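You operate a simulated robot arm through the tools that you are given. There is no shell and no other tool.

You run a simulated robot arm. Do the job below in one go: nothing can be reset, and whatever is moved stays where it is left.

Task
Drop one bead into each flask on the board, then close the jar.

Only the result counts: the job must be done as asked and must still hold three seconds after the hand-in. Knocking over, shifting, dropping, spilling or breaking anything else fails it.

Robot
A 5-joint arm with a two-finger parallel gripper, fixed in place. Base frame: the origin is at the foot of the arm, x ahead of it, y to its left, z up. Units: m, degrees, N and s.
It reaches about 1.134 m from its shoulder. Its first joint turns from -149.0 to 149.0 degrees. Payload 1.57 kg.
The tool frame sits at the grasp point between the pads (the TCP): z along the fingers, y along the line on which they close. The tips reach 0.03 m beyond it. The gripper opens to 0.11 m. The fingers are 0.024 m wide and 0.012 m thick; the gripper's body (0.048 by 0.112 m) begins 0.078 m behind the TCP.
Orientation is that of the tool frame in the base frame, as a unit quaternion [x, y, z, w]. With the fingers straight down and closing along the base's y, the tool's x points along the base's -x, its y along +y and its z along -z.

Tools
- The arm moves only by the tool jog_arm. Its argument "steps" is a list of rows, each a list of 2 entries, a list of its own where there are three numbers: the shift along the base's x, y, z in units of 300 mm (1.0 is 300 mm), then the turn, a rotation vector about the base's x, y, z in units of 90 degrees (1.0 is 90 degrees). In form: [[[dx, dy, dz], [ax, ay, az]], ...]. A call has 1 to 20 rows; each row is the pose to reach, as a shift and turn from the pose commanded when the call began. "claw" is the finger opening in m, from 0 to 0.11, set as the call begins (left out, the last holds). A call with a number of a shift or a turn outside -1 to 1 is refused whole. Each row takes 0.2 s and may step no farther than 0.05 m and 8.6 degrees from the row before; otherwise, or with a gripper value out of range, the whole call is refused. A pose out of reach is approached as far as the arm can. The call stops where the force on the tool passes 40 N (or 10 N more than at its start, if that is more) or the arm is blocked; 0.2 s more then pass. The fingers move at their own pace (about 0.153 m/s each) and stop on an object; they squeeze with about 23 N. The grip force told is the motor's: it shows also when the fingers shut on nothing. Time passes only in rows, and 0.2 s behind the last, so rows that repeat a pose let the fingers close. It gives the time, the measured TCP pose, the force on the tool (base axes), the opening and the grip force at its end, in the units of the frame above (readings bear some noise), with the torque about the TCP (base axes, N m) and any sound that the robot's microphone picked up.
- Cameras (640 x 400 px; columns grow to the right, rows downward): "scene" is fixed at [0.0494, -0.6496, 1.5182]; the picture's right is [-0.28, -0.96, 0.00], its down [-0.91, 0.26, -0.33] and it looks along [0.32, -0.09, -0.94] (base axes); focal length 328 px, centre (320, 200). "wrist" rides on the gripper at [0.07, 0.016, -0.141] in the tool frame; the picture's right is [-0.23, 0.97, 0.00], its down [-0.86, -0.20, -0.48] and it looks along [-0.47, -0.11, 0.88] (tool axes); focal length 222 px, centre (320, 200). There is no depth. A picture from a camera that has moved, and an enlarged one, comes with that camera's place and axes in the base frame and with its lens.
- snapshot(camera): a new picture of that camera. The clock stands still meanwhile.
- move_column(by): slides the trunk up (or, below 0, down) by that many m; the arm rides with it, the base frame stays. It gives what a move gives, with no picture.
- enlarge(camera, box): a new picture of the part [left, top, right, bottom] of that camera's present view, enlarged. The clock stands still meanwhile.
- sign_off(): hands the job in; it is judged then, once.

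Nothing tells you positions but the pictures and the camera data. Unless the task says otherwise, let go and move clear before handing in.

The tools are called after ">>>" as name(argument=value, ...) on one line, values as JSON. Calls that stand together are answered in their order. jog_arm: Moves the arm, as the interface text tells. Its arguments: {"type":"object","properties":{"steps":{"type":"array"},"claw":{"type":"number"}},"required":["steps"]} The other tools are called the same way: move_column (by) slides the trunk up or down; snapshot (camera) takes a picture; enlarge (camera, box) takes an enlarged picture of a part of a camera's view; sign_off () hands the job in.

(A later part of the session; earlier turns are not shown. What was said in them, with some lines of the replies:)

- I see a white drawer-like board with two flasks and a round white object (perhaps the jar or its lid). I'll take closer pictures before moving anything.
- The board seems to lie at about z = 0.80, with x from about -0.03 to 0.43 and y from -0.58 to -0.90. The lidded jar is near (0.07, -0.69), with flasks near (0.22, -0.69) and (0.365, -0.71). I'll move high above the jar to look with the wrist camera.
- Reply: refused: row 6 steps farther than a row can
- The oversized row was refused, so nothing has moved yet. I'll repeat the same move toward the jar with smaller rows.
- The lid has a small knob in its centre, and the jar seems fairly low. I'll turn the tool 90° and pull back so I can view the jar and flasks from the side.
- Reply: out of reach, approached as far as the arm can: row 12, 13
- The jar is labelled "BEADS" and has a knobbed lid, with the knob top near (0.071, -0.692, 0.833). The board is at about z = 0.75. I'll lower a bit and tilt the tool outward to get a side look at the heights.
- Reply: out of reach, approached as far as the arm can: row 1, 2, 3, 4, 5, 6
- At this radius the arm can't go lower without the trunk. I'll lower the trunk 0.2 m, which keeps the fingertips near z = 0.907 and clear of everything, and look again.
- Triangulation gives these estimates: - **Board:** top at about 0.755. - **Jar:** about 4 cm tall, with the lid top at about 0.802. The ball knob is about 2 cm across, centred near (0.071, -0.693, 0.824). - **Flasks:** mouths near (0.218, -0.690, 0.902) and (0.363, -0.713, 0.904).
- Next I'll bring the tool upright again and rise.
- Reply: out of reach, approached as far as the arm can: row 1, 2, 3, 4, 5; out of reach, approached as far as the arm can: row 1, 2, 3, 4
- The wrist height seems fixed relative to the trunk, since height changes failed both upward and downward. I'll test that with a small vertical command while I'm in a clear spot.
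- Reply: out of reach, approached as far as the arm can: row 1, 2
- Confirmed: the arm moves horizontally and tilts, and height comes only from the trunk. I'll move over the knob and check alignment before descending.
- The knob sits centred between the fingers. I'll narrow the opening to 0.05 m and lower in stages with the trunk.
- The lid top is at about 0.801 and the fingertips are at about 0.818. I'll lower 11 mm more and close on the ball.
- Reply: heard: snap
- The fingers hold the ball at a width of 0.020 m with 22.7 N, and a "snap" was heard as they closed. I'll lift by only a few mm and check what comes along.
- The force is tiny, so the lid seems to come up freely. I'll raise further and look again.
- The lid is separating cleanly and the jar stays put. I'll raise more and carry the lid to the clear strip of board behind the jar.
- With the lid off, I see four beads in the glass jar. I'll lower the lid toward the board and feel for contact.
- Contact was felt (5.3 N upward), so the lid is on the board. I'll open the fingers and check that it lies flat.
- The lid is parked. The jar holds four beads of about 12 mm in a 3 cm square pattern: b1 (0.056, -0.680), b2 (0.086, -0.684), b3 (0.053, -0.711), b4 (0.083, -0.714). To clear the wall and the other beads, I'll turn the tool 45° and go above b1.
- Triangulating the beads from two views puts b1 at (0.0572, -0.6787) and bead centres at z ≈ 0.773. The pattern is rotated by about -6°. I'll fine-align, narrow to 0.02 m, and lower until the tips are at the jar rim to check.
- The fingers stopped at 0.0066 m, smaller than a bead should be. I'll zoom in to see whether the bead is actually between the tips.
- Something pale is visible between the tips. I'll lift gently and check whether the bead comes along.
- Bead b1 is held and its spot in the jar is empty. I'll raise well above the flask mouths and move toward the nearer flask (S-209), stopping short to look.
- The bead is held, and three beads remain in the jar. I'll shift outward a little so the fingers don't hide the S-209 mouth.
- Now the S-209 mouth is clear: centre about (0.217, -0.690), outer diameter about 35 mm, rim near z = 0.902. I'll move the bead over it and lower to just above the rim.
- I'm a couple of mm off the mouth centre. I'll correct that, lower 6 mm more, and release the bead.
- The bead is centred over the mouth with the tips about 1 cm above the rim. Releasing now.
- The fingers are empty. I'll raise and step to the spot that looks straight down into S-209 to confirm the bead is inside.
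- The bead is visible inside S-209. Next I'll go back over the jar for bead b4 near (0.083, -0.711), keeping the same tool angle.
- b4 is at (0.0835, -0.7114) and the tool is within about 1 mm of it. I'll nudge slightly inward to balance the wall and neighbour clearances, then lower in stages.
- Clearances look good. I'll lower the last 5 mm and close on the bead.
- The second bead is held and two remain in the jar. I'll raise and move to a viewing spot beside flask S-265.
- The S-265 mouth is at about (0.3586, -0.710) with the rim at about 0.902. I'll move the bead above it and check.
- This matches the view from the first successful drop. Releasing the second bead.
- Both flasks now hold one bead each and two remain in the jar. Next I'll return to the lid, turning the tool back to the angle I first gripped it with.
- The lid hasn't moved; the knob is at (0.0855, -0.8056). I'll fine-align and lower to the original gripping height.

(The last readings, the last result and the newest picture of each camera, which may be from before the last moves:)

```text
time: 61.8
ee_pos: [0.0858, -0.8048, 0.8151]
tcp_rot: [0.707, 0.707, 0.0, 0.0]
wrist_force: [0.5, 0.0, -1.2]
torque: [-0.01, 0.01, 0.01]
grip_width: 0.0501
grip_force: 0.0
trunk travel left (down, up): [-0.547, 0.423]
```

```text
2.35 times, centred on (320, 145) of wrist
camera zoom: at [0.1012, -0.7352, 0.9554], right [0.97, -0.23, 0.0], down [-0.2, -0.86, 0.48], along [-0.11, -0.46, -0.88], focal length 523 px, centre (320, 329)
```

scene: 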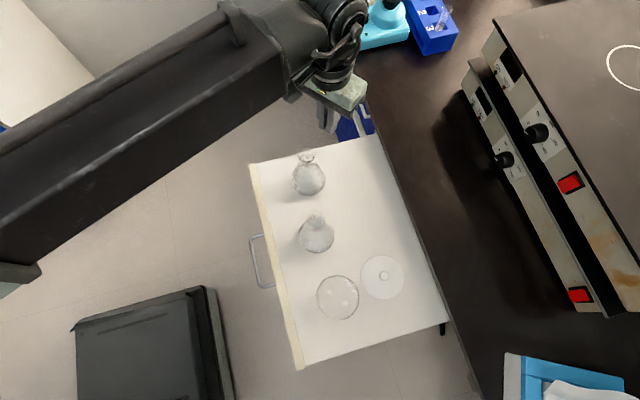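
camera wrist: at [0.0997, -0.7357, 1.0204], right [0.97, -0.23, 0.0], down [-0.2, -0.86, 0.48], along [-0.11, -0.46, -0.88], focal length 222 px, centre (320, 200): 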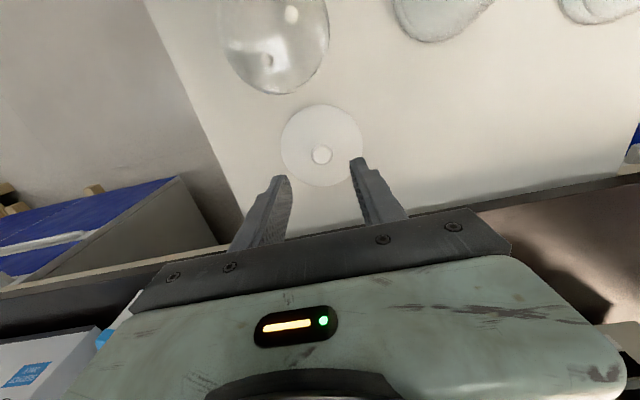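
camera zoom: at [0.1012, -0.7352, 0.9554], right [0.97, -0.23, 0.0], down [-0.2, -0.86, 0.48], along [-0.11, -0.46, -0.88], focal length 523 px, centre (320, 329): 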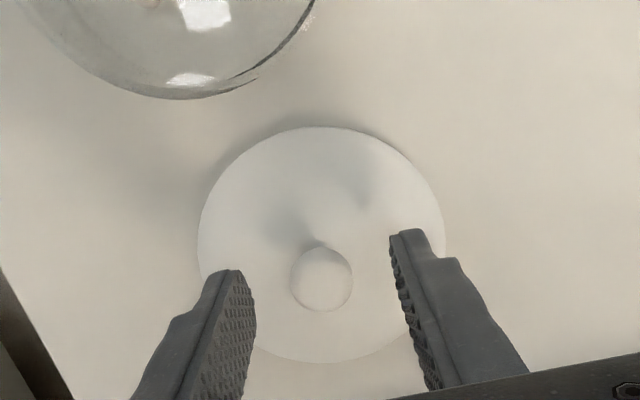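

>>> move_column(by=-0.0135)

>>> jog_arm(steps=[[[0, 0, 0], [0, 0, 0]], [[0, 0, 0], [0, 0, 0]], [[0, 0, 0], [0, 0, 0]], [[0, 0, 0], [0, 0, 0]]], claw=0.0)

>>> enlarge(camera="wrist", box=[220, 60, 420, 230])

```text
time: 62.4
ee_pos: [0.0853, -0.8042, 0.8017]
tcp_rot: [0.708, 0.707, 0.001, 0.0]
wrist_force: [0.3, 0.9, 0.2]
torque: [-0.03, 0.01, -0.01]
grip_width: 0.0503
grip_force: 0.1
trunk travel left (down, up): [-0.534, 0.436]
```

```text
time: 63.4
ee_pos: [0.0856, -0.8045, 0.8007]
tcp_rot: [0.707, 0.707, 0.0, -0.001]
wrist_force: [-0.4, -0.2, -0.2]
torque: [0.01, -0.03, 0.04]
grip_width: 0.0202
grip_force: 22.7
trunk travel left (down, up): [-0.534, 0.436]
```

```text
2.35 times, centred on (320, 145) of wrist
camera zoom: at [0.1012, -0.7353, 0.9419], right [0.97, -0.23, 0.0], down [-0.2, -0.86, 0.48], along [-0.11, -0.46, -0.88], focal length 523 px, centre (320, 329)
```

zoom: 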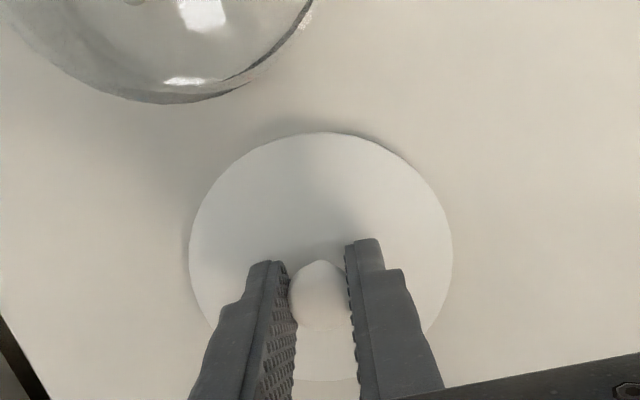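

The knob is gripped as before. I'll lift the lid and carry it back above the jar.

>>> move_column(by=0.093)

>>> jog_arm(steps=[[[-0.008, 0.062, 0], [0, 0, 0]], [[-0.016, 0.124, 0], [0, 0, 0]], [[-0.025, 0.186, 0], [0, 0, 0]], [[-0.033, 0.248, 0], [0, 0, 0]], [[-0.041, 0.31, 0], [0, 0, 0]], [[-0.0493, 0.372, 0], [0, 0, 0]], [[-0.0493, 0.372, 0], [0, 0, 0]], [[-0.0493, 0.372, 0], [0, 0, 0]]])

>>> snapshot(camera="wrist")

>>> enlarge(camera="wrist", box=[240, 80, 400, 200])

```text
time: 64.6
ee_pos: [0.0861, -0.8047, 0.8941]
tcp_rot: [0.707, 0.707, 0.001, -0.001]
wrist_force: [0.3, 0.1, -0.6]
torque: [0.0, 0.01, 0.01]
grip_width: 0.0205
grip_force: 23.0
trunk travel left (down, up): [-0.627, 0.343]
```

```text
time: 66.4
ee_pos: [0.072, -0.691, 0.8929]
tcp_rot: [0.707, 0.707, 0.0, -0.001]
wrist_force: [-0.1, -0.4, -0.2]
torque: [-0.02, 0.01, -0.02]
grip_width: 0.0201
grip_force: 22.9
trunk travel left (down, up): [-0.627, 0.343]
```

```text
taken
camera wrist: at [0.087, -0.6223, 1.0349], right [0.97, -0.23, 0.0], down [-0.2, -0.86, 0.48], along [-0.11, -0.46, -0.88], focal length 222 px, centre (320, 200)
```

wrist: 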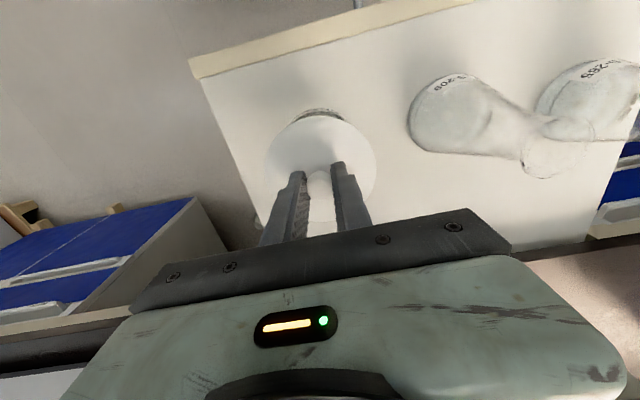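

```text
3.33 times, centred on (320, 140) of wrist
camera zoom: at [0.087, -0.6223, 1.0349], right [0.97, -0.23, 0.0], down [-0.2, -0.86, 0.48], along [-0.11, -0.46, -0.88], focal length 740 px, centre (320, 400)
```

zoom: 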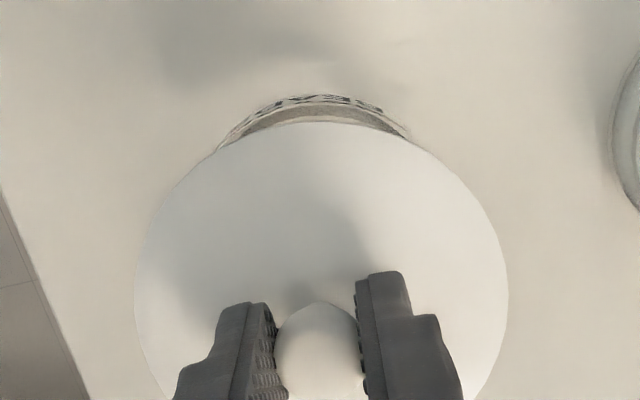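

>>> jog_arm(steps=[[[-0.002, -0.0057, 0], [0, 0, 0]], [[-0.002, -0.0057, 0], [0, 0, 0]]])

>>> move_column(by=-0.04)

>>> enlarge(camera="wrist", box=[240, 80, 400, 200])

```text
time: 67.0
ee_pos: [0.0709, -0.6939, 0.8936]
tcp_rot: [0.707, 0.707, 0.0, -0.001]
wrist_force: [0.2, -0.6, -1.0]
torque: [0.01, -0.01, 0.01]
grip_width: 0.02
grip_force: 23.1
trunk travel left (down, up): [-0.627, 0.343]
```

```text
time: 67.9
ee_pos: [0.0723, -0.6937, 0.8547]
tcp_rot: [0.707, 0.707, 0.0, -0.002]
wrist_force: [-0.2, 0.7, -0.2]
torque: [0.01, 0.01, 0.0]
grip_width: 0.02
grip_force: 23.0
trunk travel left (down, up): [-0.587, 0.383]
```

```text
3.33 times, centred on (320, 140) of wrist
camera zoom: at [0.0859, -0.6244, 0.9948], right [0.97, -0.23, 0.0], down [-0.2, -0.86, 0.48], along [-0.11, -0.46, -0.88], focal length 740 px, centre (320, 400)
```

zoom: 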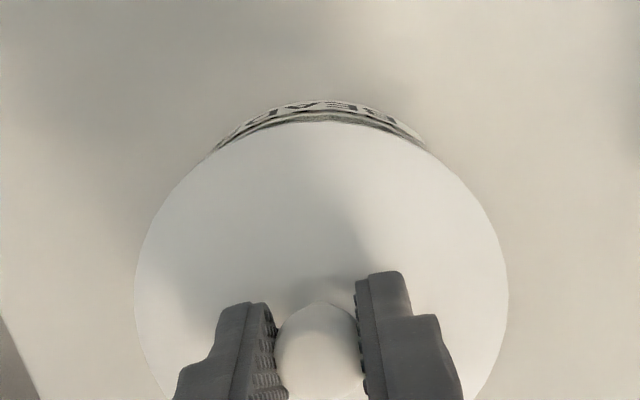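

>>> jog_arm(steps=[[[0.0017, 0.0013, 0], [0, 0, 0]], [[0.0017, 0.0013, 0], [0, 0, 0]]])

>>> move_column(by=-0.012)

>>> enlarge(camera="wrist", box=[240, 80, 400, 200])

```text
time: 68.5
ee_pos: [0.0709, -0.6933, 0.8548]
tcp_rot: [0.707, 0.707, 0.001, -0.001]
wrist_force: [-0.2, 0.3, -0.4]
torque: [-0.02, -0.05, 0.03]
grip_width: 0.0199
grip_force: 22.7
trunk travel left (down, up): [-0.587, 0.383]
```

```text
time: 69.1
ee_pos: [0.0709, -0.693, 0.8417]
tcp_rot: [0.707, 0.707, 0.0, -0.001]
wrist_force: [-0.1, 0.6, -0.8]
torque: [-0.02, 0.0, 0.02]
grip_width: 0.0202
grip_force: 23.0
trunk travel left (down, up): [-0.575, 0.395]
```

```text
3.33 times, centred on (320, 140) of wrist
camera zoom: at [0.0863, -0.6238, 0.9828], right [0.97, -0.23, 0.0], down [-0.2, -0.86, 0.48], along [-0.11, -0.46, -0.88], focal length 740 px, centre (320, 400)
```

zoom: 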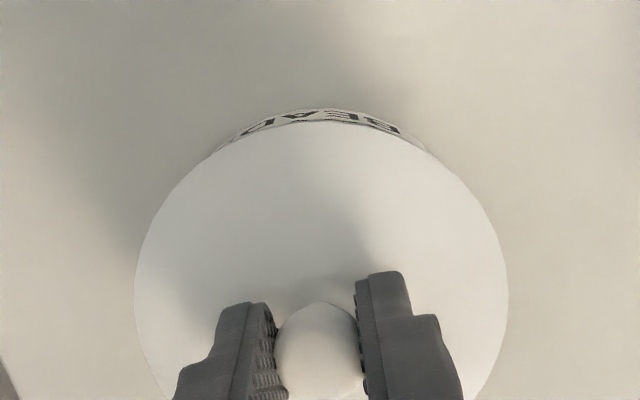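

Alignment is within half a millimetre of the original seat. I'll lower in small steps until contact.

>>> move_column(by=-0.002)

>>> move_column(by=-0.0015)

```text
time: 69.6
ee_pos: [0.0709, -0.6937, 0.8397]
tcp_rot: [0.707, 0.707, 0.0, 0.0]
wrist_force: [0.5, -0.4, -0.4]
torque: [-0.02, 0.0, -0.01]
grip_width: 0.0204
grip_force: 23.2
trunk travel left (down, up): [-0.573, 0.397]
```

```text
time: 70.1
ee_pos: [0.0718, -0.6937, 0.8384]
tcp_rot: [0.707, 0.708, 0.001, -0.001]
wrist_force: [0.7, 0.1, -1.7]
torque: [-0.02, -0.04, 0.03]
grip_width: 0.0202
grip_force: 23.1
trunk travel left (down, up): [-0.571, 0.399]
```

>>> move_column(by=-0.001)

>>> enlarge(camera="wrist", box=[240, 80, 400, 200])

```text
time: 70.6
ee_pos: [0.0718, -0.6936, 0.8372]
tcp_rot: [0.707, 0.707, 0.0, 0.0]
wrist_force: [0.5, -0.2, -0.6]
torque: [0.0, -0.01, -0.04]
grip_width: 0.0204
grip_force: 22.9
trunk travel left (down, up): [-0.57, 0.4]
```

```text
3.33 times, centred on (320, 140) of wrist
camera zoom: at [0.0863, -0.6238, 0.9784], right [0.97, -0.23, 0.0], down [-0.2, -0.86, 0.48], along [-0.11, -0.46, -0.88], focal length 740 px, centre (320, 400)
```

zoom: 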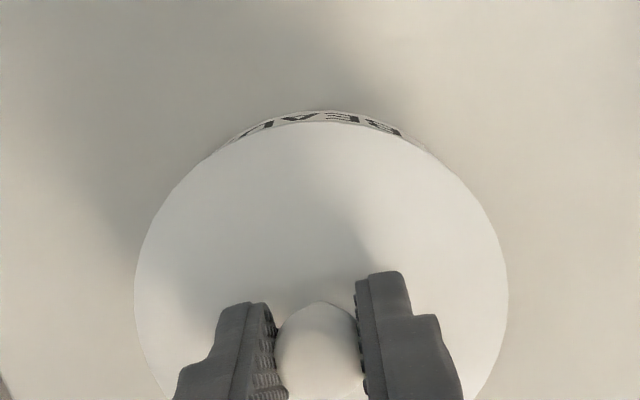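

>>> move_column(by=-0.001)

```text
time: 71.1
ee_pos: [0.0711, -0.6933, 0.8376]
tcp_rot: [0.707, 0.707, 0.0, 0.0]
wrist_force: [3.2, -4.6, 12.1]
torque: [-0.09, -0.03, 0.01]
grip_width: 0.02
grip_force: 23.1
trunk travel left (down, up): [-0.569, 0.401]
heard: snap
```

Contact was felt at 12 N with a "snap", so the lid is seated. I'll release the knob and check.

>>> jog_arm(steps=[[[0, 0, 0], [0, 0, 0]], [[0, 0, 0], [0, 0, 0]], [[0, 0, 0], [0, 0, 0]]], claw=0.05)

>>> enlarge(camera="wrist", box=[240, 100, 400, 220])

```text
time: 71.9
ee_pos: [0.0718, -0.6935, 0.8369]
tcp_rot: [0.707, 0.707, 0.001, -0.001]
wrist_force: [-0.8, 0.5, -0.2]
torque: [0.0, -0.02, -0.03]
grip_width: 0.05
grip_force: 0.1
trunk travel left (down, up): [-0.569, 0.401]
```

```text
3.33 times, centred on (320, 160) of wrist
camera zoom: at [0.0863, -0.6238, 0.9774], right [0.97, -0.23, 0.0], down [-0.2, -0.86, 0.48], along [-0.11, -0.46, -0.88], focal length 740 px, centre (320, 333)
```

zoom: 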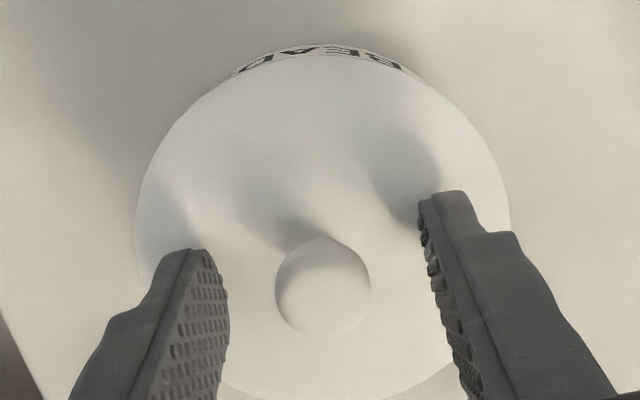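

The lid looks the same as it did at the start. I'll raise the hand and move clear for a final check.

>>> move_column(by=0.15)

>>> jog_arm(steps=[[[0, 0.1, 0], [0, 0, 0]], [[0, 0.2, 0], [0, 0, 0]], [[0, 0.3, 0], [0, 0, 0]], [[0, 0.4, 0], [0, 0, 0]], [[0, 0.45, 0], [0, 0, 0]], [[0, 0.45, 0], [0, 0, 0]]])

>>> snapshot(camera="scene")

>>> enlarge(camera="scene", box=[240, 130, 460, 370])

>>> snapshot(camera="wrist")

>>> enlarge(camera="wrist", box=[260, 90, 520, 250])

```text
time: 73.7
ee_pos: [0.0706, -0.6931, 0.9872]
tcp_rot: [0.708, 0.707, 0.001, -0.002]
wrist_force: [0.3, 0.8, -0.6]
torque: [0.01, 0.0, 0.02]
grip_width: 0.05
grip_force: 0.0
trunk travel left (down, up): [-0.719, 0.251]
```

```text
time: 75.1
ee_pos: [0.0723, -0.5591, 0.9867]
tcp_rot: [0.707, 0.707, 0.0, -0.001]
wrist_force: [-0.6, -1.0, 0.7]
torque: [0.0, 0.0, 0.0]
grip_width: 0.0501
grip_force: 0.0
trunk travel left (down, up): [-0.719, 0.251]
```

```text
taken
```

scene: 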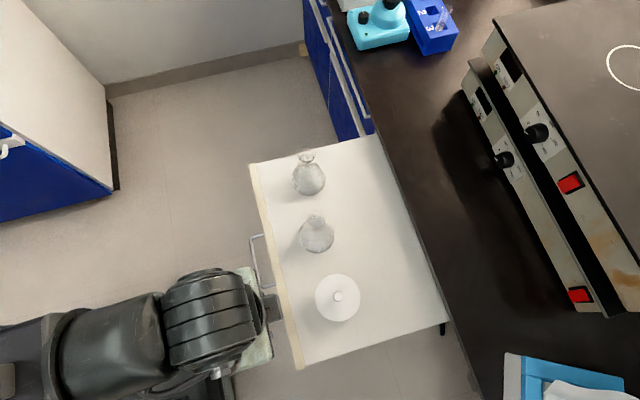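

```text
1.67 times, centred on (350, 250) of scene
camera zoom: at [0.0494, -0.6496, 1.5182], right [-0.28, -0.96, 0.0], down [-0.91, 0.26, -0.33], along [0.32, -0.09, -0.94], focal length 546 px, centre (270, 117)
```

zoom: 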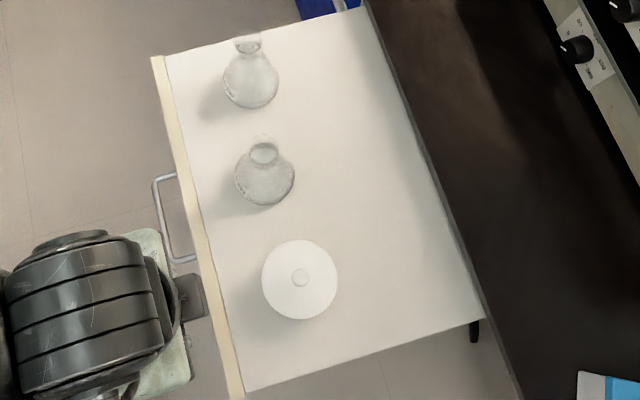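

```text
taken
camera wrist: at [0.0874, -0.4894, 1.1274], right [0.97, -0.23, 0.0], down [-0.2, -0.86, 0.48], along [-0.11, -0.46, -0.88], focal length 222 px, centre (320, 200)
```

wrist: 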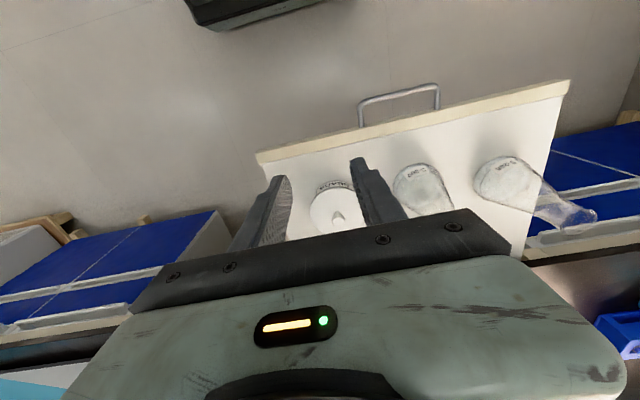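

```text
2.46 times, centred on (390, 170) of wrist
camera zoom: at [0.0874, -0.4894, 1.1274], right [0.97, -0.23, 0.0], down [-0.2, -0.86, 0.48], along [-0.11, -0.46, -0.88], focal length 547 px, centre (148, 274)
```

zoom: 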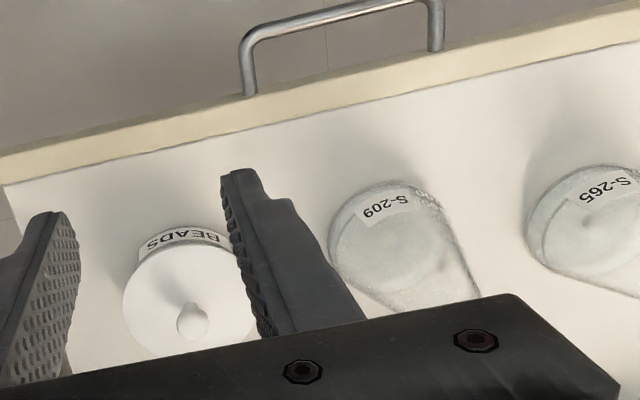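

>>> enlarge(camera="wrist", box=[470, 140, 610, 240])

>>> enlarge(camera="wrist", box=[370, 140, 480, 230])

>>> enlarge(camera="scene", box=[285, 145, 335, 205])

>>> enlarge(camera="scene", box=[290, 205, 345, 260])

```text
4.00 times, centred on (540, 190) of wrist
camera zoom: at [0.0874, -0.4894, 1.1274], right [0.97, -0.23, 0.0], down [-0.2, -0.86, 0.48], along [-0.11, -0.46, -0.88], focal length 888 px, centre (-560, 240)
```

zoom: 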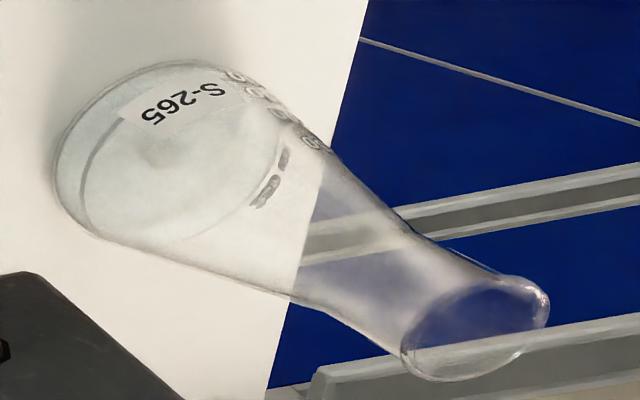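

```text
4.44 times, centred on (425, 185) of wrist
camera zoom: at [0.0874, -0.4894, 1.1274], right [0.97, -0.23, 0.0], down [-0.2, -0.86, 0.48], along [-0.11, -0.46, -0.88], focal length 987 px, centre (-147, 267)
```

zoom: 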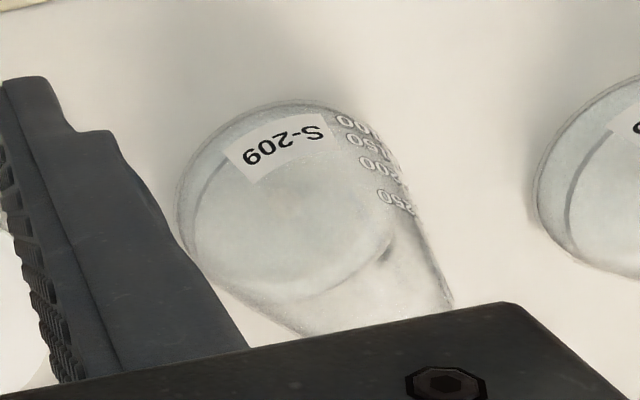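

```text
6.67 times, centred on (310, 175) of scene
camera zoom: at [0.0494, -0.6496, 1.5182], right [-0.28, -0.96, 0.0], down [-0.91, 0.26, -0.33], along [0.32, -0.09, -0.94], focal length 2186 px, centre (387, 367)
```

zoom: 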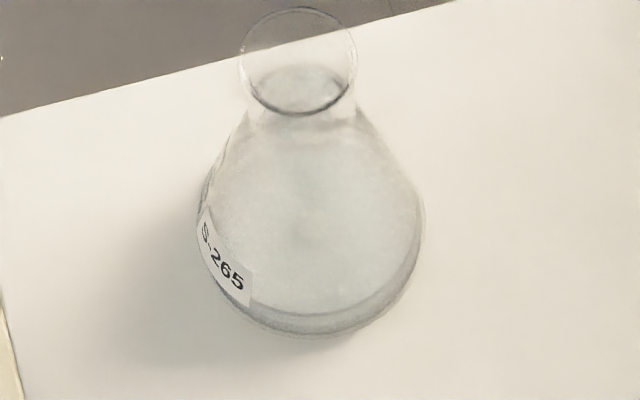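

```text
7.27 times, centred on (318, 232) of scene
camera zoom: at [0.0494, -0.6496, 1.5182], right [-0.28, -0.96, 0.0], down [-0.91, 0.26, -0.33], along [0.32, -0.09, -0.94], focal length 2384 px, centre (338, -36)
```

zoom: 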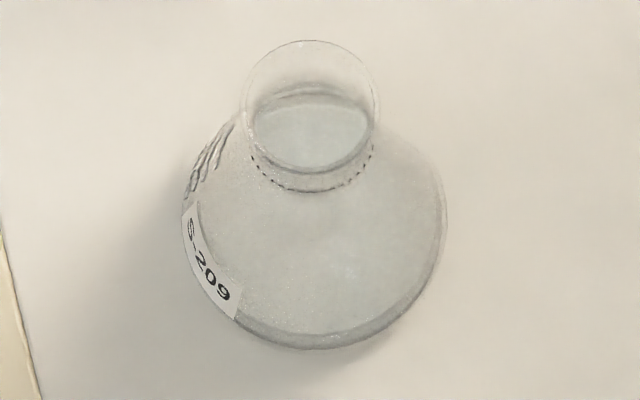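

The final view matches the starting layout. The lid is seated on the jar, the flasks are unmoved, nothing is loose on the board, and the hand is open and clear. I saw a bead inside S-209 and, more faintly, one inside S-265, so I'm handing in.

>>> sign_off()

```text
The job is handed in.
```

I put one bead in each of the two flasks, S-209 and S-265, closed the jar and handed the job in.

- **Beads:** The bead in S-209 showed clearly when I looked down into the flask. The one in S-265 showed only as a faint outline and shadow that weren't there before the drop. Two beads are left in the jar.
- **Jar:** I set the lid back where it had been and pressed until I felt contact and heard a snap. It looks the same as it did at the start.
- **Everything else:** The flasks and jar are where they were, nothing is loose on the board, and the hand is open and clear.
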